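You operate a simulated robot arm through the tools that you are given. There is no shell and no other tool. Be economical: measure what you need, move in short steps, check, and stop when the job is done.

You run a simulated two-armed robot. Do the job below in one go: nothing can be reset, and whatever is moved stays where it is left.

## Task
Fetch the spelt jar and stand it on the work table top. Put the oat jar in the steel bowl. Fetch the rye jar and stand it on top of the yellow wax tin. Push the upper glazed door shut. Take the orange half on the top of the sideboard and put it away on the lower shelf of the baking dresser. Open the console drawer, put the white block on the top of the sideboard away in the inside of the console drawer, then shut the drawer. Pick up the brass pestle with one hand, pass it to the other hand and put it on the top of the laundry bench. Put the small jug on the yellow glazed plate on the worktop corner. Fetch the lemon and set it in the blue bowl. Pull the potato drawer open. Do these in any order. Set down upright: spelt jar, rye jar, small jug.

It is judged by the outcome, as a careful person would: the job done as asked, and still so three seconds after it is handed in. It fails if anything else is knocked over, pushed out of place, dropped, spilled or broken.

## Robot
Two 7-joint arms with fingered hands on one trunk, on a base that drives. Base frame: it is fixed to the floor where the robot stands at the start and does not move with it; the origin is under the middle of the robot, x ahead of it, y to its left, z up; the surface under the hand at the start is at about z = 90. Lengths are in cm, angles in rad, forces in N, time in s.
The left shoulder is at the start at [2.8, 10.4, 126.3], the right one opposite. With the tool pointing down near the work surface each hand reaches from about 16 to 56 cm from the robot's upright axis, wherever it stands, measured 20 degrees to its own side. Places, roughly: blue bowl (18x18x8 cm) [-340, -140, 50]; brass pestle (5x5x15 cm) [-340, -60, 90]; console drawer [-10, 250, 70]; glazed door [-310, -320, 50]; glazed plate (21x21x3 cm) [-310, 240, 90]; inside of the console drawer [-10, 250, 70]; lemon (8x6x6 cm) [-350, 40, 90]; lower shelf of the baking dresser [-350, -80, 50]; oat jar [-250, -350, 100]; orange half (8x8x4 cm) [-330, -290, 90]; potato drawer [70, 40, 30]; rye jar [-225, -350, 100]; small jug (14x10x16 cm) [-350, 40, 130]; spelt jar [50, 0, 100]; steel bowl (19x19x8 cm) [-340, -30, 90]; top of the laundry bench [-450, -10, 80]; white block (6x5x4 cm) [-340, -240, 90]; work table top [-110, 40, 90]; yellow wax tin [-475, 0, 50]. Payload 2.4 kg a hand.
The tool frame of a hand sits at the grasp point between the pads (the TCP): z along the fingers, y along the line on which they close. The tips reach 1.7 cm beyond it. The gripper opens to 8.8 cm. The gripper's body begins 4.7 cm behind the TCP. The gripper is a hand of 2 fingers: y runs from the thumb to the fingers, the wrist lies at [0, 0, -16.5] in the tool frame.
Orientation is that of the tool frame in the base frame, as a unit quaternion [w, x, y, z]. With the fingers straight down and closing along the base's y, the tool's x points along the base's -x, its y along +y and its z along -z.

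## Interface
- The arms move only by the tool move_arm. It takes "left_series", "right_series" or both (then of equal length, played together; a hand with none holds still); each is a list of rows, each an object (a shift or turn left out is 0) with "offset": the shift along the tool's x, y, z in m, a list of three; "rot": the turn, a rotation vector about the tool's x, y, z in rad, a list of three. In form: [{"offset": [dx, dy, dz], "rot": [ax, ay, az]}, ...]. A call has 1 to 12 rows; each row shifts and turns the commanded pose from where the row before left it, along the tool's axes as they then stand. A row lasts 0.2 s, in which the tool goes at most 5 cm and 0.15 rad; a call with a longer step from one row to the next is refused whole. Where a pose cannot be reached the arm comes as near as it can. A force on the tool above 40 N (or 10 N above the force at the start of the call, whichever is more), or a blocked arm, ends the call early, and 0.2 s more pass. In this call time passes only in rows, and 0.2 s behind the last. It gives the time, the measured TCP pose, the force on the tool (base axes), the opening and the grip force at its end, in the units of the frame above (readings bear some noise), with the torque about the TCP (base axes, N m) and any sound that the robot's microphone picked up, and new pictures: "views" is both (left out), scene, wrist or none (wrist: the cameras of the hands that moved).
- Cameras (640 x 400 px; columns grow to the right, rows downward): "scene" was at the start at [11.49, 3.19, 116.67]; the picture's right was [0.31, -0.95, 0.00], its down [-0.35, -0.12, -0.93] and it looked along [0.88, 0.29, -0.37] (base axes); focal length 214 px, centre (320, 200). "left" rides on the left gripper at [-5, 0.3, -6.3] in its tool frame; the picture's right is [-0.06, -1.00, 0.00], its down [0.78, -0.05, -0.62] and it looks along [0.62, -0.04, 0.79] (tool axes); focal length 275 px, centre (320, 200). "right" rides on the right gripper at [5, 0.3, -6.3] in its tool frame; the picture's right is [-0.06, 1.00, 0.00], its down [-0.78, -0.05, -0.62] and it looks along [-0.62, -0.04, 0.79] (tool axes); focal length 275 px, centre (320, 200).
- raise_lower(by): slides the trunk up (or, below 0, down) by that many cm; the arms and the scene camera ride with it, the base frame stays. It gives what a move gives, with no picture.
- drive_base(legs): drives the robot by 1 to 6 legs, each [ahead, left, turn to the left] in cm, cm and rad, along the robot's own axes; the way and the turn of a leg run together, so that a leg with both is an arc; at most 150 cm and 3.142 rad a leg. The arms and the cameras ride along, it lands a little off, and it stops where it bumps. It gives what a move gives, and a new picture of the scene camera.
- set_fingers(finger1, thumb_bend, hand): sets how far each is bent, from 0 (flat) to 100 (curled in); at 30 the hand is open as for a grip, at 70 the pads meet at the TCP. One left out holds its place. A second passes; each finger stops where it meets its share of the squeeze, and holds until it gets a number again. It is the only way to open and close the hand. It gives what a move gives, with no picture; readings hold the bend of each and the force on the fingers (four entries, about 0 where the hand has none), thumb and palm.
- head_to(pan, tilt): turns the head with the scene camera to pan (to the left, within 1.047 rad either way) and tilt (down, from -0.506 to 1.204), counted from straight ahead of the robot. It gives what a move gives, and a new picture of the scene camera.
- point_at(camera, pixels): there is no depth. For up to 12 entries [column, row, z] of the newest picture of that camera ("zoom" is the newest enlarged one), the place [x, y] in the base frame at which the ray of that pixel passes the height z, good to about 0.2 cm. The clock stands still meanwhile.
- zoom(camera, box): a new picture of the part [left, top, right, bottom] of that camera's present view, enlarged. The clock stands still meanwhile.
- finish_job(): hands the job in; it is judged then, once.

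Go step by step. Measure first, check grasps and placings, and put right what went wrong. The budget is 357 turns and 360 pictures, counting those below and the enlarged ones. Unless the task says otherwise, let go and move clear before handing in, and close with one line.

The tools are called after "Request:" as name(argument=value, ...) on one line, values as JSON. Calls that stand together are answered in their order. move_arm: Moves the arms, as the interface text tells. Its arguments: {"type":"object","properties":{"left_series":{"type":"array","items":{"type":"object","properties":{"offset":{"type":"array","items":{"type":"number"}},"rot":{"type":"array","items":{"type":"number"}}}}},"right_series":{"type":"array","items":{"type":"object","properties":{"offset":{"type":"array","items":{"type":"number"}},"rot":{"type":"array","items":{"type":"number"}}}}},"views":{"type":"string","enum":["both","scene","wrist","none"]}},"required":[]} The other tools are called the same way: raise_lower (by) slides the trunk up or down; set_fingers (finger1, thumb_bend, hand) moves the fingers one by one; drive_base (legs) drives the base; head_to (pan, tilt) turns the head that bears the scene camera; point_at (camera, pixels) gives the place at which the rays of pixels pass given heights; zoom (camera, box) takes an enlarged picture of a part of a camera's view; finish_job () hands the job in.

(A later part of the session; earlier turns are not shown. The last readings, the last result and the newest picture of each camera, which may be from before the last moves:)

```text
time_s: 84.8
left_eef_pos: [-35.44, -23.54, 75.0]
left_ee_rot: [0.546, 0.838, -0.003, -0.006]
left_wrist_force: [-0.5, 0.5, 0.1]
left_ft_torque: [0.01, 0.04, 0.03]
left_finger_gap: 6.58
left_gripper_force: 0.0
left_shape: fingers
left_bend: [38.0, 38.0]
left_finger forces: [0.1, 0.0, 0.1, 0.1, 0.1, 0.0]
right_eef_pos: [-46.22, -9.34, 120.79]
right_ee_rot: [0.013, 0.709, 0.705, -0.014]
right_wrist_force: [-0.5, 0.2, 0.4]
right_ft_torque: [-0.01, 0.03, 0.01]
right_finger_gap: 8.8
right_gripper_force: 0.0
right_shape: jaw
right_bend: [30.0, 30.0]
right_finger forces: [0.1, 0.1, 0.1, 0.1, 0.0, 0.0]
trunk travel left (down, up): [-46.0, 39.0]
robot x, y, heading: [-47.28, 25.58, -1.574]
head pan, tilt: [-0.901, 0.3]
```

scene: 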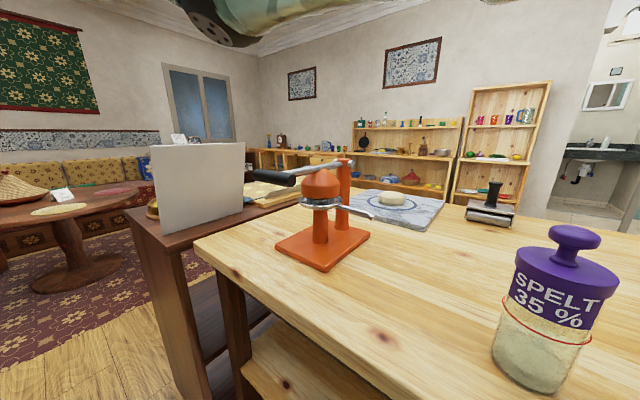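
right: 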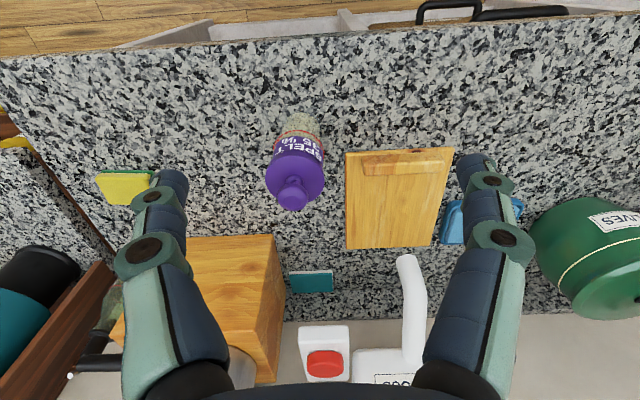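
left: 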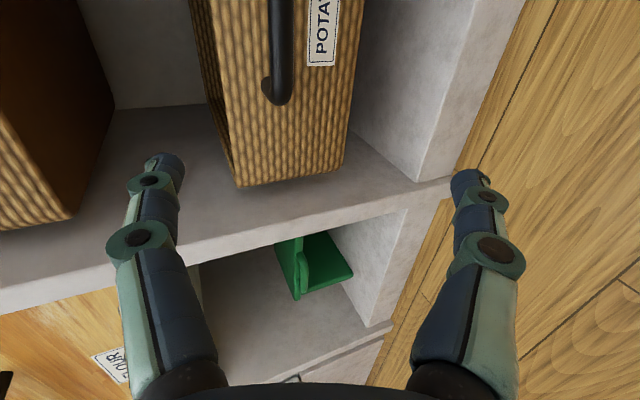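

Passage lies at y≈-120 between the brown cabinet and the round table. Lift the left hand and drive there.

Request:
move_arm(left_series=[{"offset": [0, 0.037, -0.0156]}, {"offset": [0, 0.037, -0.0156]}, {"offset": [0, 0.037, -0.0156]}, {"offset": [0, 0.037, -0.0156]}, {"offset": [0, 0.037, -0.0156]}, {"offset": [0, 0.037, -0.0156]}, {"offset": [0, 0.037, -0.0156]}, {"offset": [0, 0.037, -0.0156]}], views="none")

Request:
head_to(pan=-0.3, tilt=0.3)

Request:
drive_base(legs=[[20, 18, 0], [120, 0, 0], [0, 0, -1.57]])

```text
time_s: 86.6
left_eef_pos: [-35.34, -24.13, 106.99]
left_ee_rot: [0.545, 0.838, -0.002, -0.006]
left_wrist_force: [-1.3, -0.2, -0.3]
left_ft_torque: [0.03, 0.0, 0.02]
left_finger_gap: 6.59
left_gripper_force: 0.0
left_shape: fingers
left_bend: [38.0, 38.0]
left_finger forces: [0.0, 0.0, 0.1, 0.0, 0.1, 0.0]
right_eef_pos: [-46.14, -9.33, 120.9]
right_ee_rot: [0.014, 0.709, 0.705, -0.014]
right_wrist_force: [0.0, -0.6, -0.4]
right_ft_torque: [0.0, -0.01, 0.0]
right_finger_gap: 8.79
right_gripper_force: 0.0
right_shape: jaw
right_bend: [30.0, 30.0]
right_finger forces: [0.1, 0.0, 0.1, 0.0, 0.1, 0.1]
trunk travel left (down, up): [-46.0, 39.0]
robot x, y, heading: [-47.51, 25.59, -1.573]
head pan, tilt: [-0.901, 0.3]
```

```text
time_s: 87.6
left_eef_pos: [-35.34, -24.26, 106.96]
left_ee_rot: [0.546, 0.838, -0.003, -0.005]
left_wrist_force: [-0.5, 0.2, 0.0]
left_ft_torque: [0.02, 0.01, -0.03]
left_finger_gap: 6.6
left_gripper_force: 0.1
left_shape: fingers
left_bend: [38.0, 38.0]
left_finger forces: [0.0, 0.0, 0.0, 0.1, 0.0, 0.1]
right_eef_pos: [-46.16, -9.28, 120.86]
right_ee_rot: [0.013, 0.709, 0.705, -0.014]
right_wrist_force: [0.4, 0.5, -0.6]
right_ft_torque: [0.0, -0.03, 0.0]
right_finger_gap: 8.79
right_gripper_force: 0.1
right_shape: jaw
right_bend: [30.0, 30.0]
right_finger forces: [0.0, 0.0, 0.0, 0.0, 0.1, 0.0]
trunk travel left (down, up): [-46.0, 39.0]
robot x, y, heading: [-47.35, 25.13, -1.578]
head pan, tilt: [-0.3, 0.3]
```

scene: 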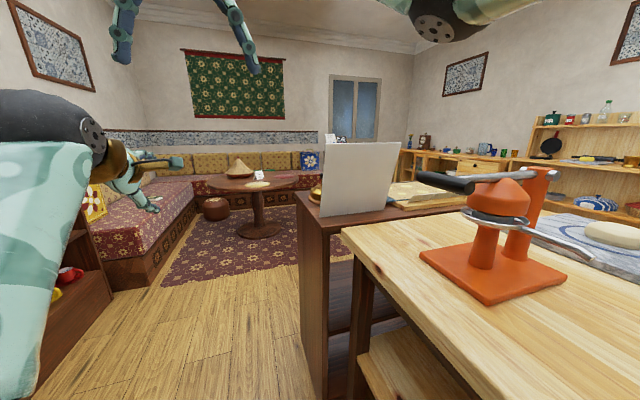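

```text
time_s: 99.0
left_eef_pos: [-79.62, -125.52, 107.01]
left_ee_rot: [-0.381, -0.59, 0.595, 0.391]
left_wrist_force: [0.3, -0.2, -0.5]
left_ft_torque: [0.01, 0.02, -0.01]
left_finger_gap: 6.6
left_gripper_force: 0.1
left_shape: fingers
left_bend: [38.0, 38.0]
left_finger forces: [0.1, 0.0, 0.1, 0.0, 0.0, 0.0]
right_eef_pos: [-64.83, -114.76, 120.83]
right_ee_rot: [0.0, 1.0, -0.006, -0.019]
right_wrist_force: [0.9, 0.3, 0.5]
right_ft_torque: [0.03, 0.02, 0.02]
right_finger_gap: 8.83
right_gripper_force: 0.2
right_shape: jaw
right_bend: [30.0, 30.0]
right_finger forces: [0.1, 0.0, 0.0, 0.1, 0.0, 0.0]
trunk travel left (down, up): [-46.0, 39.0]
robot x, y, heading: [-30.39, -113.74, 3.131]
head pan, tilt: [-0.3, 0.3]
```

scene: 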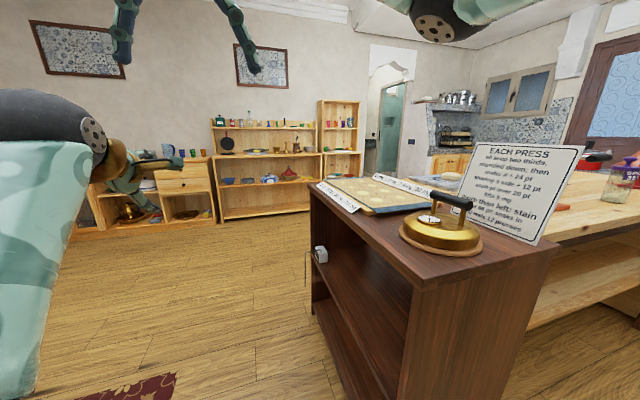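

Open floor ahead with the dresser beyond. Drive on to x≈-180 and turn left to face −y.

Request:
drive_base(legs=[[0, 12, 0], [150, 0, 0], [30, 0, 0], [0, 0, 1.57]])

Request:
head_to(pan=0, tilt=0.3)

```text
time_s: 112.8
left_eef_pos: [-197.95, -174.26, 106.93]
left_ee_rot: [0.546, 0.838, 0.001, -0.004]
left_wrist_force: [-0.5, 0.0, -0.6]
left_ft_torque: [0.0, 0.01, -0.03]
left_finger_gap: 6.58
left_gripper_force: 0.0
left_shape: fingers
left_bend: [38.0, 38.0]
left_finger forces: [0.0, 0.0, 0.0, 0.1, 0.0, 0.0]
right_eef_pos: [-208.92, -159.56, 120.83]
right_ee_rot: [0.013, 0.706, 0.708, -0.013]
right_wrist_force: [0.1, 0.3, -0.5]
right_ft_torque: [0.01, 0.0, 0.02]
right_finger_gap: 8.8
right_gripper_force: 0.1
right_shape: jaw
right_bend: [30.0, 30.0]
right_finger forces: [0.1, 0.1, 0.1, 0.1, 0.1, 0.0]
trunk travel left (down, up): [-46.0, 39.0]
robot x, y, heading: [-210.33, -124.33, -1.566]
head pan, tilt: [-0.3, 0.3]
```

scene: 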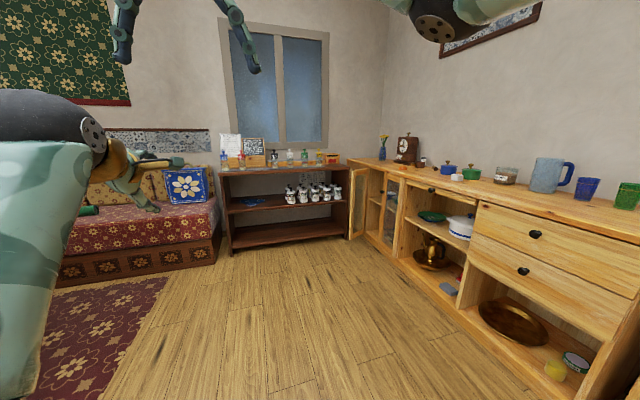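

```text
time_s: 113.6
left_eef_pos: [-197.97, -174.15, 106.98]
left_ee_rot: [0.546, 0.838, 0.002, -0.003]
left_wrist_force: [-0.3, 0.4, -0.3]
left_ft_torque: [-0.02, 0.0, 0.01]
left_finger_gap: 6.6
left_gripper_force: 0.1
left_shape: fingers
left_bend: [38.0, 38.0]
left_finger forces: [0.1, 0.0, 0.0, 0.0, 0.0, 0.0]
right_eef_pos: [-208.94, -159.44, 120.79]
right_ee_rot: [0.014, 0.706, 0.708, -0.014]
right_wrist_force: [-0.9, -0.7, 0.6]
right_ft_torque: [0.01, -0.03, -0.02]
right_finger_gap: 8.8
right_gripper_force: 0.1
right_shape: jaw
right_bend: [30.0, 30.0]
right_finger forces: [0.1, 0.0, 0.0, 0.0, 0.0, 0.0]
trunk travel left (down, up): [-46.0, 39.0]
robot x, y, heading: [-210.26, -124.41, -1.571]
head pan, tilt: [0.0, 0.3]
```

scene: 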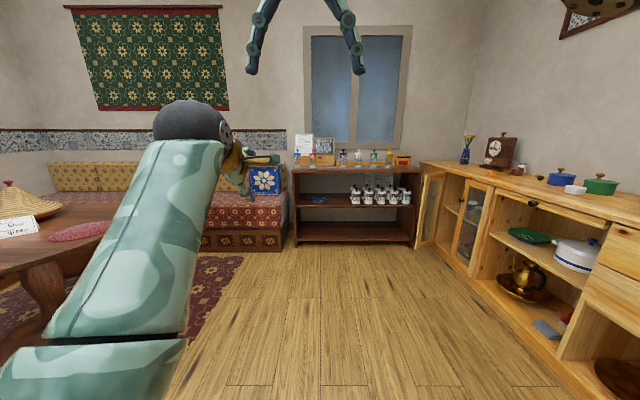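

Request:
zoom(camera="scene", box=[280, 120, 440, 220])

Request:
zoom(camera="scene", box=[400, 110, 640, 300])

```text
4.00 times, centred on (360, 170) of scene
```

zoom: 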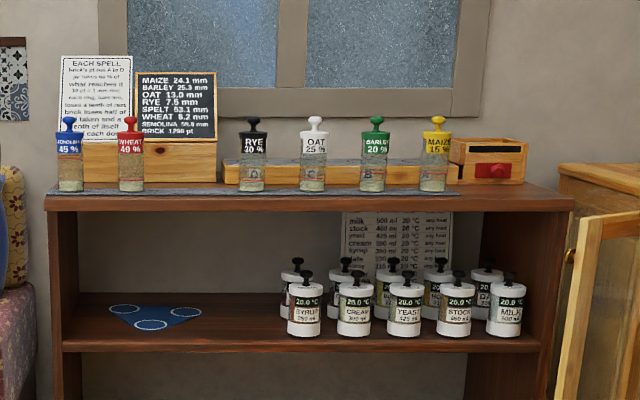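

```text
2.11 times, centred on (520, 205) of scene
```

zoom: 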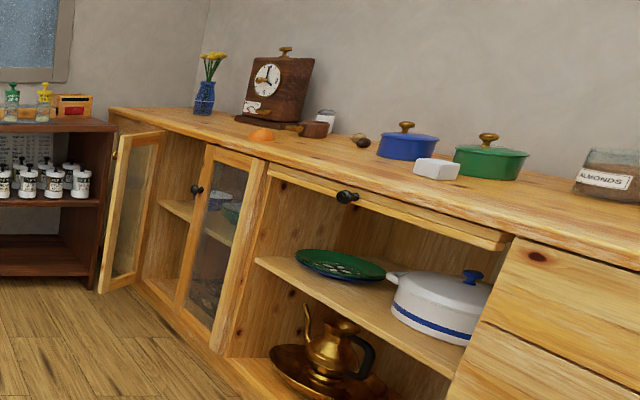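

Jars from left: semolina, wheat, rye (black), oat (white), barley, maize, ~25 cm apart. I'll prepare both hands level with cameras up: first shift the right hand to its own side, then turn both.

Request:
move_arm(right_series=[{"offset": [0, -0.04, 0]}, {"offset": [0, -0.04, 0]}, {"offset": [0, -0.04, 0]}, {"offset": [0, -0.04, 0]}, {"offset": [0, -0.04, 0]}], views="none")

Request:
move_arm(right_series=[{"rot": [0.1058, 0, -0.1058]}, {"rot": [0.1058, 0, -0.1058]}, {"rot": [0.1058, 0, -0.1058]}, {"rot": [0.1058, 0, -0.1058]}, {"rot": [0.1058, 0, -0.1058]}, {"rot": [0.1058, 0, -0.1058]}, {"rot": [0.1058, 0, -0.1058]}, {"rot": [0.1058, 0, -0.1058]}, {"rot": [0.1058, 0, -0.1058]}, {"rot": [0.1058, 0, -0.1058]}, {"rot": [0.1058, 0, -0.1058]}, {"rot": [0.1058, 0, -0.1058]}], left_series=[{"rot": [0, 0, -0.15]}, {"rot": [0, 0, -0.15]}, {"rot": [0, 0, -0.15]}, {"rot": [0, 0, -0.15]}, {"rot": [0, 0, -0.15]}, {"rot": [0, 0, -0.15]}, {"rot": [0, 0, -0.15]}, {"rot": [0, 0, -0.15]}, {"rot": [0, 0, -0.15]}, {"rot": [0, 0, -0.15]}, {"rot": [0, 0, -0.07]}, {"rot": [0, -0.15, 0]}], views="none")

Request:
move_arm(right_series=[{"rot": [0.1058, 0, -0.1058]}, {"rot": [0.1058, 0, -0.1058]}, {"rot": [0.1058, 0, -0.1058]}, {"rot": [0.1058, 0, -0.1058]}, {"rot": [0.1058, 0, -0.1058]}, {"rot": [0.1058, 0, -0.1058]}, {"rot": [0.1058, 0, -0.1058]}, {"rot": [0.1058, 0, -0.1058]}], views="both")

```text
time_s: 114.8
left_eef_pos: [-198.05, -174.23, 107.05]
left_ee_rot: [0.545, 0.838, 0.002, -0.003]
left_wrist_force: [-0.2, -0.5, -0.1]
left_ft_torque: [0.03, -0.02, -0.03]
left_finger_gap: 6.6
left_gripper_force: 0.0
left_shape: fingers
left_bend: [38.0, 38.0]
left_finger forces: [0.0, 0.0, 0.0, 0.0, 0.0, 0.0]
right_eef_pos: [-228.89, -159.62, 120.84]
right_ee_rot: [0.013, 0.704, 0.71, -0.013]
right_wrist_force: [0.4, -1.5, -0.9]
right_ft_torque: [-0.01, -0.01, -0.03]
right_finger_gap: 8.79
right_gripper_force: 0.1
right_shape: jaw
right_bend: [30.0, 30.0]
right_finger forces: [0.0, 0.1, 0.1, 0.0, 0.0, 0.0]
trunk travel left (down, up): [-46.0, 39.0]
robot x, y, heading: [-210.62, -124.74, -1.567]
head pan, tilt: [0.0, 0.3]
```

```text
time_s: 117.6
left_eef_pos: [-194.76, -175.51, 110.28]
left_ee_rot: [0.483, 0.554, 0.534, -0.418]
left_wrist_force: [0.9, 0.2, 0.0]
left_ft_torque: [0.02, 0.0, 0.01]
left_finger_gap: 6.61
left_gripper_force: 0.1
left_shape: fingers
left_bend: [38.0, 38.0]
left_finger forces: [0.0, 0.0, 0.0, 0.1, 0.0, 0.1]
right_eef_pos: [-228.95, -159.63, 120.8]
right_ee_rot: [-0.389, 0.054, 0.824, -0.408]
right_wrist_force: [0.6, -0.3, 0.2]
right_ft_torque: [0.02, 0.04, -0.03]
right_finger_gap: 8.81
right_gripper_force: 0.1
right_shape: jaw
right_bend: [30.0, 30.0]
right_finger forces: [0.0, 0.1, 0.1, 0.0, 0.1, 0.1]
trunk travel left (down, up): [-46.0, 39.0]
robot x, y, heading: [-210.33, -125.04, -1.569]
head pan, tilt: [0.0, 0.3]
stopped in row 12 (left hand): the arm was blocked; the commanded pose is now the measured one
```

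```text
time_s: 119.4
left_eef_pos: [-194.82, -175.42, 110.24]
left_ee_rot: [0.482, 0.554, 0.535, -0.418]
left_wrist_force: [-0.1, 0.4, -1.0]
left_ft_torque: [0.0, 0.02, -0.04]
left_finger_gap: 6.62
left_gripper_force: 0.2
left_shape: fingers
left_bend: [38.0, 38.0]
left_finger forces: [0.1, 0.0, 0.0, 0.1, 0.1, 0.0]
right_eef_pos: [-227.19, -165.36, 120.41]
right_ee_rot: [-0.505, -0.439, 0.539, -0.512]
right_wrist_force: [0.3, 0.1, -0.1]
right_ft_torque: [0.01, -0.01, -0.01]
right_finger_gap: 8.8
right_gripper_force: 0.0
right_shape: jaw
right_bend: [30.0, 30.0]
right_finger forces: [0.0, 0.0, 0.0, 0.0, 0.1, 0.0]
right hand out of reach, approached as far as the arm can: row 2, 3, 4, 5, 6, 7, 8
trunk travel left (down, up): [-46.0, 39.0]
robot x, y, heading: [-210.29, -124.72, -1.569]
head pan, tilt: [0.0, 0.3]
```

scene: 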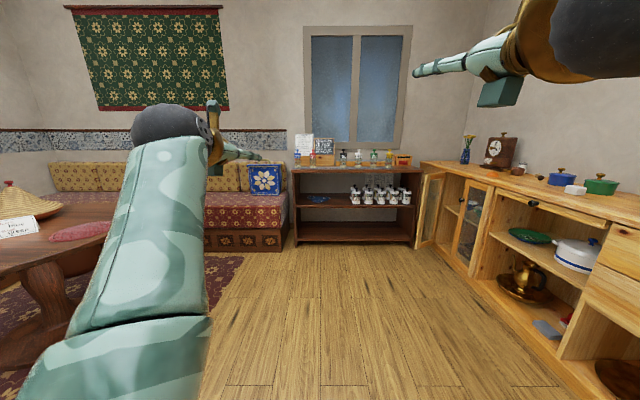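
right: 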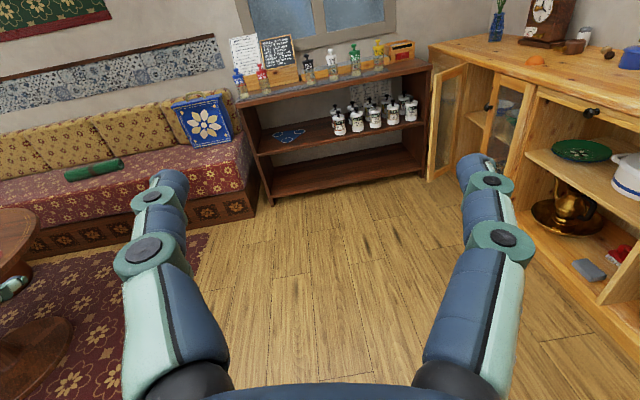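

Left hand is level with camera up; right almost so. Extend the right a little and drive closer toward the jars.

Request:
move_arm(right_series=[{"offset": [0, 0, 0.04], "rot": [0.1, 0, -0.1]}, {"offset": [0, 0, 0.04]}, {"offset": [0, 0, 0.04]}], views="none")

Request:
drive_base(legs=[[100, -27, 0]])

Request:
head_to(pan=-0.1, tilt=0.5)

```text
time_s: 120.2
left_eef_pos: [-194.78, -175.44, 110.28]
left_ee_rot: [0.483, 0.553, 0.535, -0.417]
left_wrist_force: [-0.5, -0.1, 0.2]
left_ft_torque: [0.04, -0.03, 0.0]
left_finger_gap: 6.6
left_gripper_force: 0.1
left_shape: fingers
left_bend: [38.0, 38.0]
left_finger forces: [0.0, 0.0, 0.1, 0.1, 0.0, 0.0]
right_eef_pos: [-227.52, -177.55, 121.07]
right_ee_rot: [0.508, 0.49, -0.49, 0.512]
right_wrist_force: [0.1, -0.9, 0.3]
right_ft_torque: [-0.01, 0.03, -0.04]
right_finger_gap: 8.8
right_gripper_force: 0.1
right_shape: jaw
right_bend: [30.0, 30.0]
right_finger forces: [0.1, 0.0, 0.0, 0.1, 0.1, 0.0]
trunk travel left (down, up): [-46.0, 39.0]
robot x, y, heading: [-210.4, -124.47, -1.565]
head pan, tilt: [0.0, 0.3]
```

```text
time_s: 125.5
left_eef_pos: [-220.72, -275.05, 110.24]
left_ee_rot: [0.484, 0.553, 0.537, -0.415]
left_wrist_force: [0.5, -0.6, 0.0]
left_ft_torque: [-0.02, 0.0, 0.04]
left_finger_gap: 6.59
left_gripper_force: 0.1
left_shape: fingers
left_bend: [38.0, 38.0]
left_finger forces: [0.0, 0.0, 0.0, 0.0, 0.0, 0.1]
right_eef_pos: [-253.47, -277.23, 120.84]
right_ee_rot: [0.506, 0.492, -0.489, 0.513]
right_wrist_force: [0.7, -0.2, -0.1]
right_ft_torque: [-0.01, 0.03, 0.02]
right_finger_gap: 8.8
right_gripper_force: 0.0
right_shape: jaw
right_bend: [30.0, 30.0]
right_finger forces: [0.1, 0.0, 0.0, 0.0, 0.1, 0.1]
trunk travel left (down, up): [-46.0, 39.0]
robot x, y, heading: [-236.48, -224.33, -1.558]
head pan, tilt: [0.0, 0.3]
```

scene: 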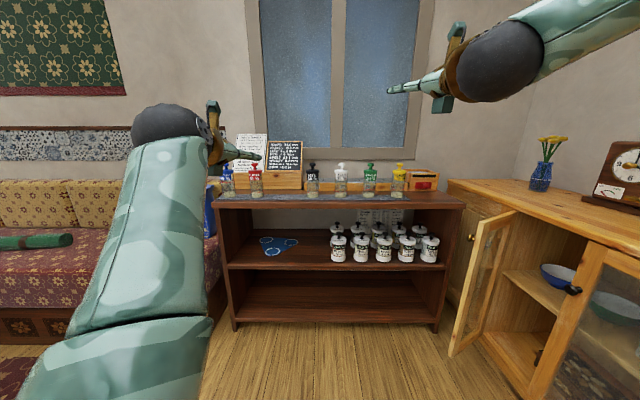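

```text
time_s: 126.2
left_eef_pos: [-220.65, -275.12, 110.34]
left_ee_rot: [0.486, 0.551, 0.537, -0.415]
left_wrist_force: [0.1, 0.2, 0.0]
left_ft_torque: [-0.02, -0.04, 0.04]
left_finger_gap: 6.61
left_gripper_force: 0.2
left_shape: fingers
left_bend: [38.0, 38.0]
left_finger forces: [0.0, 0.1, 0.0, 0.0, 0.1, 0.0]
right_eef_pos: [-253.37, -277.3, 120.96]
right_ee_rot: [0.506, 0.491, -0.488, 0.514]
right_wrist_force: [-0.1, 0.5, 0.2]
right_ft_torque: [-0.04, -0.02, -0.03]
right_finger_gap: 8.75
right_gripper_force: 0.0
right_shape: jaw
right_bend: [30.0, 30.0]
right_finger forces: [0.1, 0.0, 0.1, 0.1, 0.0, 0.0]
trunk travel left (down, up): [-46.0, 39.0]
robot x, y, heading: [-236.85, -224.58, -1.556]
head pan, tilt: [-0.099, 0.499]
```

scene: 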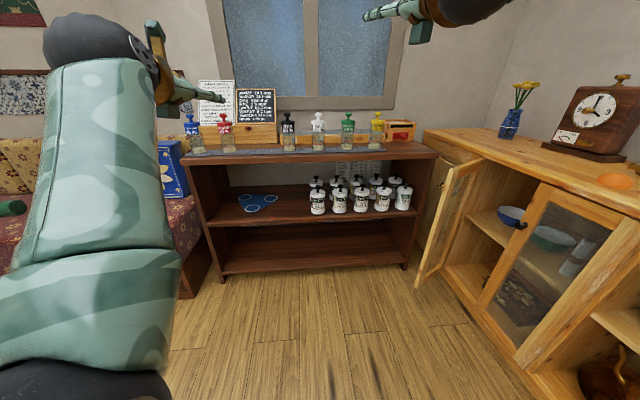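

Request:
zoom(camera="scene", box=[240, 90, 400, 190])

Request:
point_at(camera="scene", pixels=[[289, 150, 90], [289, 150, 95], [319, 149, 90], [319, 149, 95], [185, 162, 90], [437, 155, 90], [450, 165, 70], [415, 280, 20]])

```text
4.00 times, centred on (320, 140) of scene
```

zoom: 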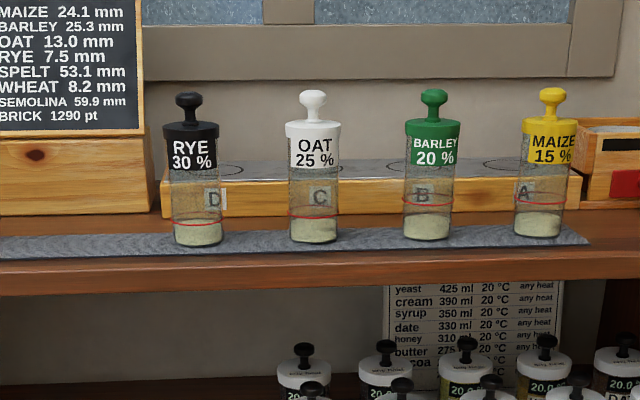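

```text
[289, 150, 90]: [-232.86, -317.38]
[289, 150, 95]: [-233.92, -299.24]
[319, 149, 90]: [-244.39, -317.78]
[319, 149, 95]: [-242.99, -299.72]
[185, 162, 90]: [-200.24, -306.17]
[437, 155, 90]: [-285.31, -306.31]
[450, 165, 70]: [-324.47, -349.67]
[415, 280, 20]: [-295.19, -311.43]
```

Extrapolating the shelf top is at z≈82 with rye at about x -231, oat x -247, y≈-348. Lift the right hand clear, lower the trunk, and drive the left hand in front of the rye jar.

Request:
move_arm(right_series=[{"offset": [0.04, 0, 0]}, {"offset": [0.04, 0, 0]}, {"offset": [0.04, 0, 0]}], views="none")

Request:
set_fingers(hand="left", finger1=30, thumb_bend=30)

Request:
raise_lower(by=-19)

Request:
drive_base(legs=[[54, -10.5, -0.014]])

Request:
zoom(camera="left", box=[0, 0, 640, 400])

```text
time_s: 127.0
left_eef_pos: [-220.61, -275.04, 110.28]
left_ee_rot: [0.484, 0.553, 0.537, -0.414]
left_wrist_force: [-0.6, -0.7, 0.3]
left_ft_torque: [-0.02, -0.02, -0.01]
left_finger_gap: 6.6
left_gripper_force: 0.0
left_shape: fingers
left_bend: [38.0, 38.0]
left_finger forces: [0.0, 0.0, 0.0, 0.1, 0.0, 0.0]
right_eef_pos: [-253.43, -276.81, 132.97]
right_ee_rot: [0.507, 0.491, -0.49, 0.512]
right_wrist_force: [0.2, 0.3, 0.6]
right_ft_torque: [0.0, 0.04, 0.01]
right_finger_gap: 8.79
right_gripper_force: 0.1
right_shape: jaw
right_bend: [30.0, 30.0]
right_finger forces: [0.0, 0.0, 0.0, 0.1, 0.0, 0.0]
trunk travel left (down, up): [-46.0, 39.0]
robot x, y, heading: [-236.63, -224.34, -1.552]
head pan, tilt: [-0.099, 0.499]
```

```text
time_s: 128.0
left_eef_pos: [-220.64, -275.02, 110.24]
left_ee_rot: [0.484, 0.553, 0.536, -0.415]
left_wrist_force: [0.1, -0.2, 1.1]
left_ft_torque: [-0.03, 0.01, -0.04]
left_finger_gap: 8.34
left_gripper_force: 0.1
left_shape: fingers
left_bend: [30.0, 30.0]
left_finger forces: [0.0, 0.0, 0.0, 0.1, 0.0, 0.0]
right_eef_pos: [-253.37, -276.94, 133.0]
right_ee_rot: [0.506, 0.491, -0.49, 0.513]
right_wrist_force: [0.5, 0.4, -0.9]
right_ft_torque: [0.02, -0.05, -0.04]
right_finger_gap: 8.79
right_gripper_force: 0.2
right_shape: jaw
right_bend: [30.0, 30.0]
right_finger forces: [0.1, 0.0, 0.1, 0.0, 0.0, 0.0]
trunk travel left (down, up): [-46.0, 39.0]
robot x, y, heading: [-236.59, -224.15, -1.56]
head pan, tilt: [-0.099, 0.499]
```

```text
time_s: 130.1
left_eef_pos: [-218.88, -275.12, 91.46]
left_ee_rot: [0.508, 0.559, 0.525, -0.392]
left_wrist_force: [0.1, 0.5, 0.3]
left_ft_torque: [0.03, 0.02, 0.0]
left_finger_gap: 8.36
left_gripper_force: 0.0
left_shape: fingers
left_bend: [30.0, 30.0]
left_finger forces: [0.1, 0.0, 0.0, 0.0, 0.1, 0.0]
right_eef_pos: [-253.49, -276.74, 114.06]
right_ee_rot: [0.508, 0.49, -0.49, 0.512]
right_wrist_force: [-0.9, -0.6, 0.1]
right_ft_torque: [-0.01, 0.0, 0.03]
right_finger_gap: 8.8
right_gripper_force: 0.1
right_shape: jaw
right_bend: [30.0, 30.0]
right_finger forces: [0.1, 0.1, 0.0, 0.1, 0.0, 0.0]
trunk travel left (down, up): [-27.0, 58.0]
robot x, y, heading: [-236.61, -224.32, -1.56]
head pan, tilt: [-0.099, 0.499]
```

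```text
time_s: 133.3
left_eef_pos: [-229.88, -329.54, 91.62]
left_ee_rot: [0.505, 0.562, 0.52, -0.398]
left_wrist_force: [-0.7, -0.8, 0.2]
left_ft_torque: [-0.01, 0.01, 0.01]
left_finger_gap: 8.33
left_gripper_force: 0.0
left_shape: fingers
left_bend: [30.0, 30.0]
left_finger forces: [0.0, 0.0, 0.0, 0.0, 0.0, 0.0]
right_eef_pos: [-264.5, -330.63, 114.0]
right_ee_rot: [0.51, 0.488, -0.494, 0.508]
right_wrist_force: [-0.2, 0.2, 0.4]
right_ft_torque: [-0.04, 0.0, -0.02]
right_finger_gap: 8.79
right_gripper_force: 0.0
right_shape: jaw
right_bend: [30.0, 30.0]
right_finger forces: [0.0, 0.0, 0.1, 0.0, 0.1, 0.0]
trunk travel left (down, up): [-27.0, 58.0]
robot x, y, heading: [-246.82, -278.43, -1.575]
head pan, tilt: [-0.099, 0.499]
```

scene: 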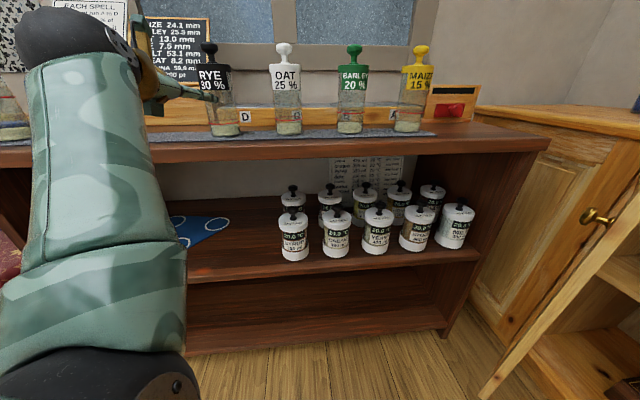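

```text
1.00 times, centred on (320, 200) of left (not enlarged: the box is as wide or as high as the picture)
```

zoom: 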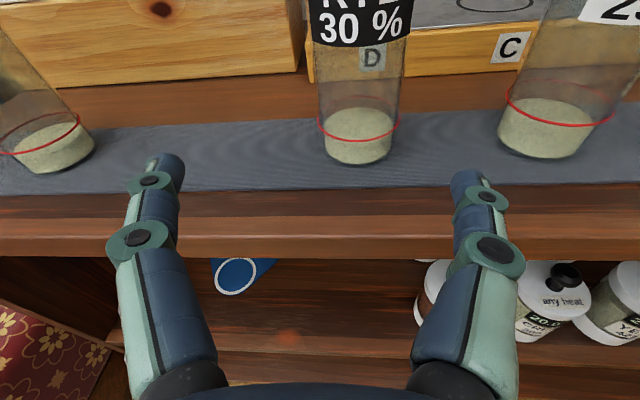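

Rye jar is centred near col 358. Measure it at candidate heights.

Request:
point_at(camera="zoom", pixels=[[358, 163, 80], [358, 163, 82], [358, 163, 84], [323, 140, 82], [395, 140, 82], [318, 120, 85], [398, 120, 85], [300, 235, 82], [548, 157, 82]])

Request:
point_at(camera="scene", pixels=[[226, 136, 80], [226, 136, 82], [226, 136, 84], [289, 134, 82], [288, 48, 100]])

```text
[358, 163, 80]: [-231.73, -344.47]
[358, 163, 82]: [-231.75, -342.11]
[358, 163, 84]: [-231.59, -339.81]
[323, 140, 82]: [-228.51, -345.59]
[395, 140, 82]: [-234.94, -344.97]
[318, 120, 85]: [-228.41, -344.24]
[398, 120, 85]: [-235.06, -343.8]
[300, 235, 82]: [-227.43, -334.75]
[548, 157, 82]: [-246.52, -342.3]
```

```text
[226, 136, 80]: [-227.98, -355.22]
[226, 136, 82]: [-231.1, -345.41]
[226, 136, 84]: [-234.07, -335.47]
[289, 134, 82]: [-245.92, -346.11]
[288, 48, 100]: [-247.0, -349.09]
```

Surface z≈82.2, rye axis ≈[-231.7,-345.4]. Align roll, shift and advance around the jar at z≈87.5.

Request:
move_arm(left_series=[{"offset": [0.011, -0.0324, 0.0], "rot": [0, 0, -0.15]}, {"offset": [0, 0, 0.04]}, {"offset": [0, 0, 0.04]}, {"offset": [0, 0, 0.04]}, {"offset": [0, 0, 0.03]}], views="both")

```text
time_s: 134.5
left_eef_pos: [-231.82, -344.19, 87.44]
left_ee_rot: [0.474, 0.521, 0.562, -0.434]
left_wrist_force: [0.4, -0.1, 0.0]
left_ft_torque: [0.01, 0.01, -0.01]
left_finger_gap: 8.36
left_gripper_force: 0.0
left_shape: fingers
left_bend: [30.0, 30.0]
left_finger forces: [0.1, 0.1, 0.0, 0.0, 0.1, 0.0]
right_eef_pos: [-264.45, -330.62, 114.08]
right_ee_rot: [0.51, 0.487, -0.493, 0.509]
right_wrist_force: [0.1, -0.1, 0.6]
right_ft_torque: [-0.03, 0.01, 0.0]
right_finger_gap: 8.79
right_gripper_force: 0.0
right_shape: jaw
right_bend: [30.0, 30.0]
right_finger forces: [0.0, 0.0, 0.0, 0.1, 0.0, 0.1]
trunk travel left (down, up): [-27.0, 58.0]
robot x, y, heading: [-246.96, -278.4, -1.573]
head pan, tilt: [-0.099, 0.499]
```

scene: 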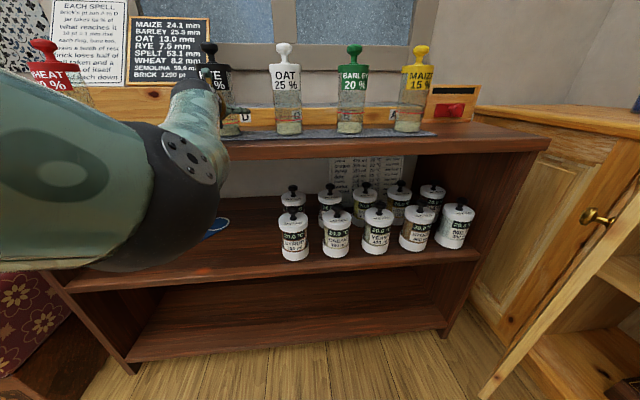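
left: 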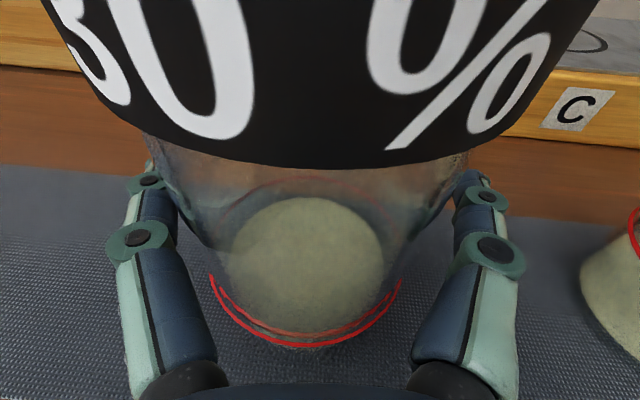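

Jar centred between the pads. Close.

Request:
set_fingers(hand="left", finger1=70, thumb_bend=70)

Request:
raise_lower(by=5)

Request:
zoom(camera="left", box=[0, 0, 640, 400])

```text
time_s: 135.5
left_eef_pos: [-231.95, -344.23, 87.39]
left_ee_rot: [0.473, 0.522, 0.561, -0.435]
left_wrist_force: [-1.8, -0.5, -1.2]
left_ft_torque: [-0.04, 0.01, -0.03]
left_finger_gap: 5.03
left_gripper_force: 20.5
left_shape: fingers
left_bend: [52.0, 58.0]
left_finger forces: [20.5, 0.0, 0.0, 0.0, 20.8, 0.1]
right_eef_pos: [-264.46, -330.57, 113.9]
right_ee_rot: [0.51, 0.487, -0.493, 0.509]
right_wrist_force: [-0.2, 0.1, 0.0]
right_ft_torque: [-0.02, -0.02, 0.03]
right_finger_gap: 8.8
right_gripper_force: 0.0
right_shape: jaw
right_bend: [30.0, 30.0]
right_finger forces: [0.0, 0.0, 0.0, 0.0, 0.1, 0.0]
trunk travel left (down, up): [-27.0, 58.0]
robot x, y, heading: [-246.73, -278.51, -1.569]
head pan, tilt: [-0.099, 0.499]
```

```text
time_s: 136.4
left_eef_pos: [-231.9, -344.24, 92.31]
left_ee_rot: [0.474, 0.521, 0.561, -0.434]
left_wrist_force: [-0.1, 1.4, -2.7]
left_ft_torque: [-0.05, 0.01, -0.02]
left_finger_gap: 5.06
left_gripper_force: 20.5
left_shape: fingers
left_bend: [52.0, 58.0]
left_finger forces: [20.8, 0.0, 0.0, 0.0, 20.1, 0.1]
right_eef_pos: [-264.38, -330.64, 118.96]
right_ee_rot: [0.51, 0.488, -0.493, 0.509]
right_wrist_force: [1.0, -0.6, 0.6]
right_ft_torque: [0.0, -0.04, -0.01]
right_finger_gap: 8.79
right_gripper_force: 0.1
right_shape: jaw
right_bend: [30.0, 30.0]
right_finger forces: [0.0, 0.0, 0.0, 0.0, 0.0, 0.0]
trunk travel left (down, up): [-32.0, 53.0]
robot x, y, heading: [-247.31, -278.58, -1.578]
head pan, tilt: [-0.099, 0.499]
```

```text
1.00 times, centred on (320, 200) of left (not enlarged: the box is as wide or as high as the picture)
```

zoom: 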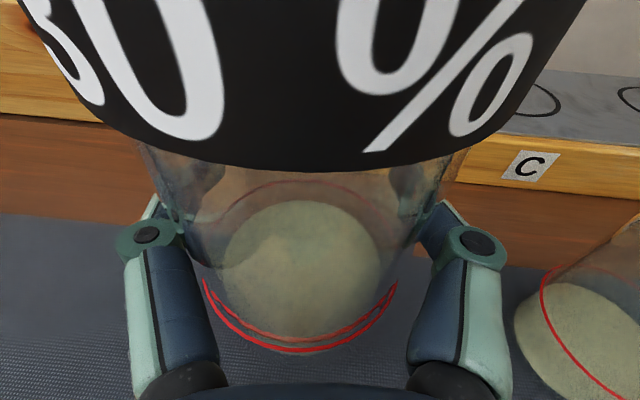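

Rye is lifted upright. Back off, raise the left with the jar, and lower the right hand toward oat height.

Request:
drive_base(legs=[[-18, 0, 0]])

Request:
move_arm(left_series=[{"offset": [-0.037, 0, -0.006]}, {"offset": [-0.037, 0, -0.006]}, {"offset": [-0.037, 0, -0.006]}, {"offset": [-0.037, 0, -0.006]}, {}, {}, {}, {}], right_series=[{"offset": [-0.038, 0, 0], "rot": [0, -0.05, 0]}, {"offset": [-0.038, 0, 0], "rot": [0, -0.05, 0]}, {"offset": [-0.038, 0, 0], "rot": [0, -0.05, 0]}, {"offset": [-0.038, 0, 0], "rot": [0, -0.05, 0]}, {"offset": [-0.038, 0, 0]}, {"offset": [-0.038, 0, 0]}, {"offset": [-0.038, 0, 0]}, {"offset": [-0.038, 0, 0]}], views="both")

```text
time_s: 137.9
left_eef_pos: [-231.63, -326.08, 92.42]
left_ee_rot: [0.474, 0.521, 0.561, -0.435]
left_wrist_force: [-0.1, -0.2, -2.5]
left_ft_torque: [0.02, 0.0, -0.02]
left_finger_gap: 5.06
left_gripper_force: 20.7
left_shape: fingers
left_bend: [52.0, 58.0]
left_finger forces: [20.9, 0.1, 0.1, 0.1, 20.1, 0.0]
right_eef_pos: [-264.44, -312.67, 118.94]
right_ee_rot: [0.51, 0.488, -0.493, 0.509]
right_wrist_force: [-0.3, -1.0, 0.4]
right_ft_torque: [0.0, 0.0, -0.03]
right_finger_gap: 8.78
right_gripper_force: 0.1
right_shape: jaw
right_bend: [30.0, 30.0]
right_finger forces: [0.0, 0.0, 0.0, 0.0, 0.0, 0.0]
trunk travel left (down, up): [-32.0, 53.0]
robot x, y, heading: [-246.92, -260.47, -1.575]
head pan, tilt: [-0.099, 0.499]
```

scene: 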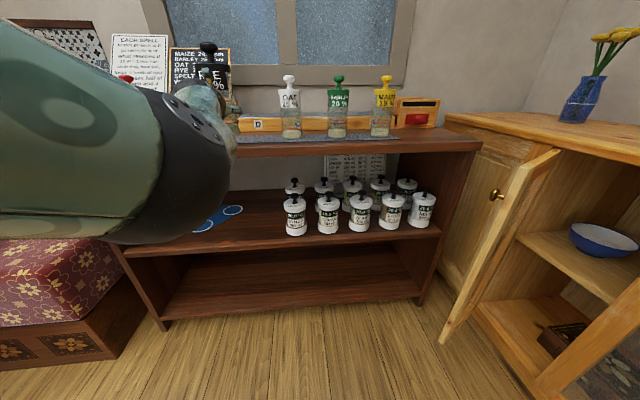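

```text
time_s: 139.7
left_eef_pos: [-231.95, -326.41, 107.46]
left_ee_rot: [0.474, 0.521, 0.562, -0.434]
left_wrist_force: [-0.3, 0.3, -2.3]
left_ft_torque: [0.0, 0.01, -0.01]
left_finger_gap: 5.04
left_gripper_force: 20.6
left_shape: fingers
left_bend: [52.0, 58.0]
left_finger forces: [20.6, 0.0, 0.0, 0.1, 20.0, 0.1]
right_eef_pos: [-264.27, -309.69, 88.75]
right_ee_rot: [-0.458, -0.537, 0.54, -0.459]
right_wrist_force: [-0.6, 0.0, -0.2]
right_ft_torque: [0.0, 0.03, -0.02]
right_finger_gap: 8.77
right_gripper_force: 0.0
right_shape: jaw
right_bend: [30.0, 30.0]
right_finger forces: [0.0, 0.0, 0.0, 0.0, 0.0, 0.0]
trunk travel left (down, up): [-32.0, 53.0]
robot x, y, heading: [-246.76, -260.2, -1.566]
head pan, tilt: [-0.099, 0.499]
```

scene: 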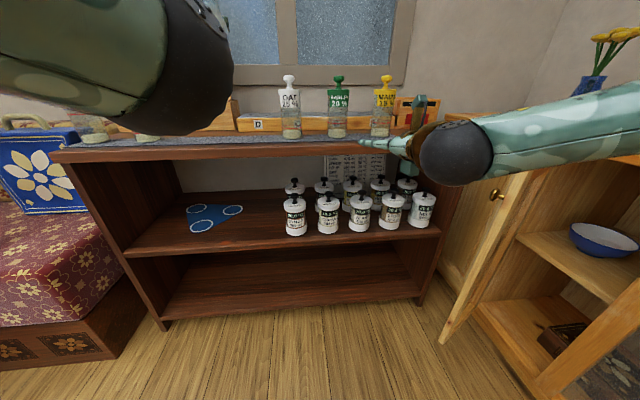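
right: 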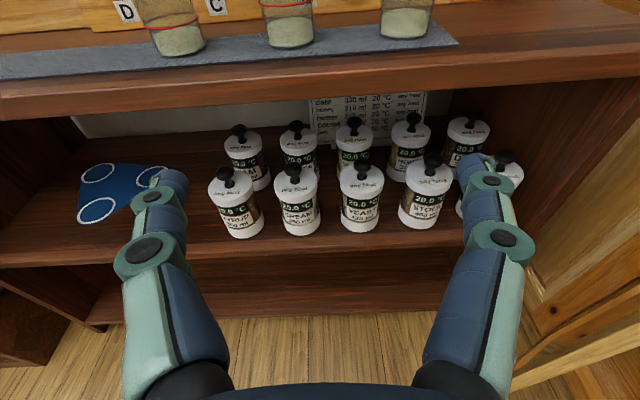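
left: 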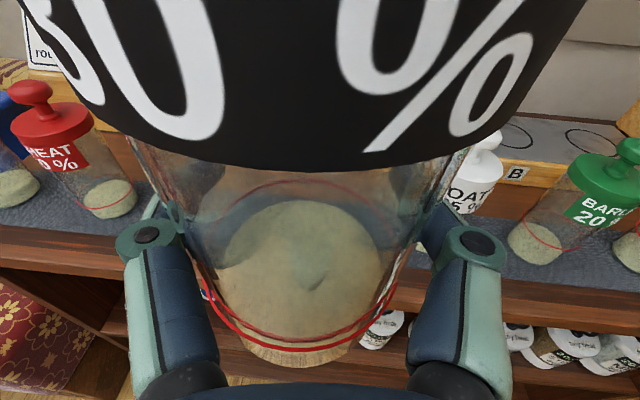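

Request:
point_at(camera="right", pixels=[[180, 54, 82.2], [152, 38, 82.2], [206, 38, 82.2], [290, 46, 82.2]])

Request:
point_at(camera="scene", pixels=[[291, 139, 82.2], [338, 137, 82.2]])

```text
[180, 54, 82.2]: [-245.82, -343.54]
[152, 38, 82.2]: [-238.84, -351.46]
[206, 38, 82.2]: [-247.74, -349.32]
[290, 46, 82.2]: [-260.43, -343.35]
```

```text
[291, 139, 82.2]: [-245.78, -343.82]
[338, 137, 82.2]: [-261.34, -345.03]
```

Oat axis ≈[-246,-345.6]. Pull the left hand back 20 cm and up, then drive so the right hand is in front of the oat jar.

Request:
move_arm(left_series=[{"offset": [-0.01, 0, -0.04]}, {"offset": [-0.01, 0, -0.04]}, {"offset": [-0.01, 0, -0.04]}, {"offset": [-0.01, 0, -0.04]}, {"offset": [-0.01, 0, -0.04]}], views="none")

Request:
drive_base(legs=[[20, 18.3, 0]])

Request:
zoom(camera="right", box=[0, 0, 640, 400])

```text
time_s: 140.9
left_eef_pos: [-233.43, -307.59, 115.85]
left_ee_rot: [0.473, 0.521, 0.562, -0.434]
left_wrist_force: [0.8, -0.1, -2.5]
left_ft_torque: [-0.01, 0.03, -0.01]
left_finger_gap: 5.07
left_gripper_force: 20.0
left_shape: fingers
left_bend: [52.0, 58.0]
left_finger forces: [20.6, 0.1, 0.0, 0.0, 19.9, 0.1]
right_eef_pos: [-264.1, -309.71, 88.68]
right_ee_rot: [-0.459, -0.536, 0.541, -0.458]
right_wrist_force: [0.0, 0.6, 0.6]
right_ft_torque: [0.0, 0.04, 0.01]
right_finger_gap: 8.8
right_gripper_force: 0.1
right_shape: jaw
right_bend: [30.0, 30.0]
right_finger forces: [0.0, 0.0, 0.0, 0.0, 0.0, 0.0]
trunk travel left (down, up): [-32.0, 53.0]
robot x, y, heading: [-246.79, -260.75, -1.572]
head pan, tilt: [-0.099, 0.499]
```

```text
time_s: 142.8
left_eef_pos: [-214.88, -327.76, 115.94]
left_ee_rot: [0.475, 0.52, 0.562, -0.434]
left_wrist_force: [-0.3, -0.6, -2.3]
left_ft_torque: [0.0, 0.01, -0.02]
left_finger_gap: 5.05
left_gripper_force: 20.2
left_shape: fingers
left_bend: [52.0, 58.0]
left_finger forces: [20.6, 0.1, 0.0, 0.0, 19.9, 0.0]
right_eef_pos: [-245.7, -329.9, 88.77]
right_ee_rot: [-0.458, -0.536, 0.541, -0.458]
right_wrist_force: [0.0, 0.7, 0.8]
right_ft_torque: [-0.01, -0.01, -0.01]
right_finger_gap: 8.78
right_gripper_force: 0.0
right_shape: jaw
right_bend: [30.0, 30.0]
right_finger forces: [0.0, 0.0, 0.1, 0.0, 0.0, 0.0]
trunk travel left (down, up): [-32.0, 53.0]
robot x, y, heading: [-228.03, -280.71, -1.568]
head pan, tilt: [-0.099, 0.499]
```

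scene: 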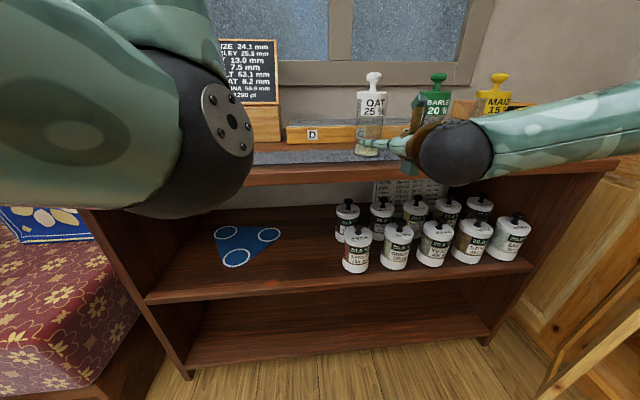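

```text
1.00 times, centred on (320, 200) of right (not enlarged: the box is as wide or as high as the picture)
```

zoom: 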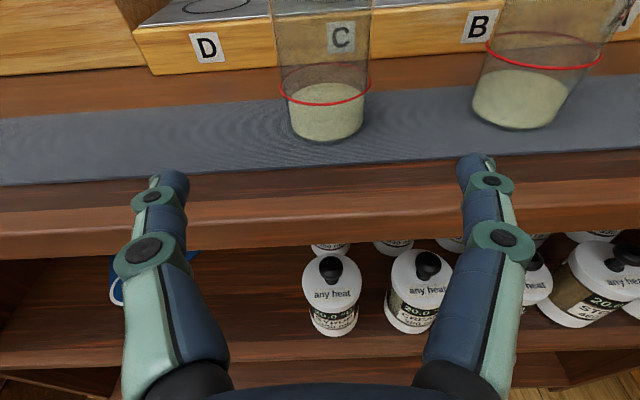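

Aligned. Advance the right hand around the oat jar and close.

Request:
move_arm(right_series=[{"offset": [0.003, 0, 0.04]}, {"offset": [0.003, 0, 0.04]}, {"offset": [0.003, 0, 0.04]}, {"offset": [0.002, 0, 0.028]}], views="wrist")

Request:
set_fingers(hand="right", finger1=70, thumb_bend=70)

```text
time_s: 143.8
left_eef_pos: [-214.92, -327.8, 115.79]
left_ee_rot: [0.474, 0.521, 0.562, -0.434]
left_wrist_force: [0.1, 0.1, -1.7]
left_ft_torque: [0.0, 0.04, -0.02]
left_finger_gap: 5.04
left_gripper_force: 20.5
left_shape: fingers
left_bend: [52.0, 58.0]
left_finger forces: [20.6, 0.0, 0.0, 0.0, 20.0, 0.1]
right_eef_pos: [-245.77, -344.67, 87.41]
right_ee_rot: [-0.457, -0.537, 0.541, -0.458]
right_wrist_force: [-0.6, 0.0, -0.1]
right_ft_torque: [0.0, 0.01, 0.02]
right_finger_gap: 8.8
right_gripper_force: 0.1
right_shape: jaw
right_bend: [30.0, 30.0]
right_finger forces: [0.0, 0.0, 0.0, 0.1, 0.0, 0.1]
trunk travel left (down, up): [-32.0, 53.0]
robot x, y, heading: [-228.16, -280.56, -1.575]
head pan, tilt: [-0.099, 0.499]
```

right: 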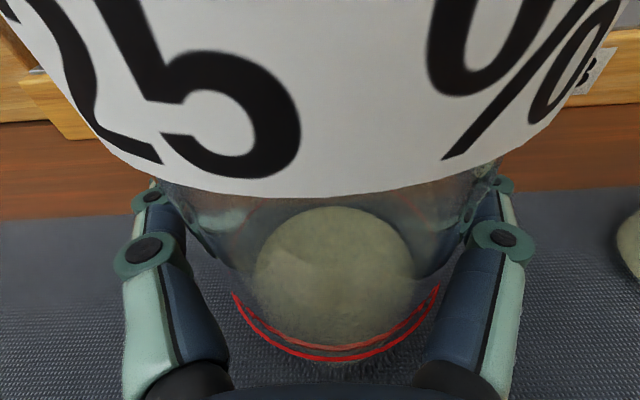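

```text
time_s: 144.8
left_eef_pos: [-214.85, -327.84, 115.86]
left_ee_rot: [0.474, 0.52, 0.562, -0.434]
left_wrist_force: [0.4, 0.5, -2.7]
left_ft_torque: [0.01, 0.02, -0.03]
left_finger_gap: 5.04
left_gripper_force: 20.6
left_shape: fingers
left_bend: [52.0, 58.0]
left_finger forces: [20.6, 0.0, 0.1, 0.0, 20.0, 0.0]
right_eef_pos: [-245.79, -344.8, 87.45]
right_ee_rot: [-0.458, -0.536, 0.54, -0.459]
right_wrist_force: [1.2, -0.2, -1.0]
right_ft_torque: [-0.01, -0.02, -0.01]
right_finger_gap: 5.07
right_gripper_force: 21.8
right_shape: fingers
right_bend: [54.0, 59.0]
right_finger forces: [21.4, 0.1, 0.0, 0.0, 22.5, 0.0]
trunk travel left (down, up): [-32.0, 53.0]
robot x, y, heading: [-228.66, -280.52, -1.579]
head pan, tilt: [-0.099, 0.499]
```

Both jars held. Lift and back away.

Request:
raise_lower(by=14)

Request:
drive_base(legs=[[-60, 0, 0]])

```text
time_s: 146.5
left_eef_pos: [-214.91, -327.83, 129.7]
left_ee_rot: [0.473, 0.522, 0.562, -0.434]
left_wrist_force: [0.9, 0.0, -3.2]
left_ft_torque: [0.03, -0.02, 0.04]
left_finger_gap: 5.06
left_gripper_force: 20.3
left_shape: fingers
left_bend: [52.0, 58.0]
left_finger forces: [20.6, 0.0, 0.0, 0.0, 19.9, 0.0]
right_eef_pos: [-245.74, -344.65, 101.36]
right_ee_rot: [-0.458, -0.537, 0.541, -0.458]
right_wrist_force: [-0.3, -1.3, -2.5]
right_ft_torque: [-0.01, 0.02, 0.02]
right_finger_gap: 5.06
right_gripper_force: 21.6
right_shape: fingers
right_bend: [54.0, 59.0]
right_finger forces: [21.8, 0.0, 0.0, 0.1, 21.7, 0.0]
trunk travel left (down, up): [-46.0, 39.0]
robot x, y, heading: [-228.5, -280.52, -1.574]
head pan, tilt: [-0.099, 0.499]
```

```text
time_s: 149.9
left_eef_pos: [-214.86, -267.74, 129.91]
left_ee_rot: [0.475, 0.52, 0.563, -0.433]
left_wrist_force: [0.6, -0.7, -2.5]
left_ft_torque: [0.0, 0.02, -0.03]
left_finger_gap: 5.07
left_gripper_force: 20.3
left_shape: fingers
left_bend: [52.0, 58.0]
left_finger forces: [20.6, 0.1, 0.0, 0.1, 19.9, 0.1]
right_eef_pos: [-245.65, -284.62, 101.57]
right_ee_rot: [-0.458, -0.537, 0.54, -0.459]
right_wrist_force: [-0.3, 0.6, -2.4]
right_ft_torque: [-0.03, 0.03, -0.01]
right_finger_gap: 5.04
right_gripper_force: 21.7
right_shape: fingers
right_bend: [54.0, 59.0]
right_finger forces: [21.7, 0.1, 0.0, 0.0, 21.8, 0.0]
trunk travel left (down, up): [-46.0, 39.0]
robot x, y, heading: [-228.52, -220.74, -1.57]
head pan, tilt: [-0.099, 0.499]
```

scene: 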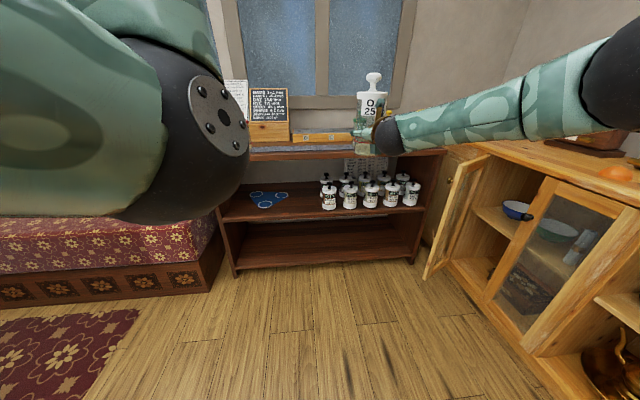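

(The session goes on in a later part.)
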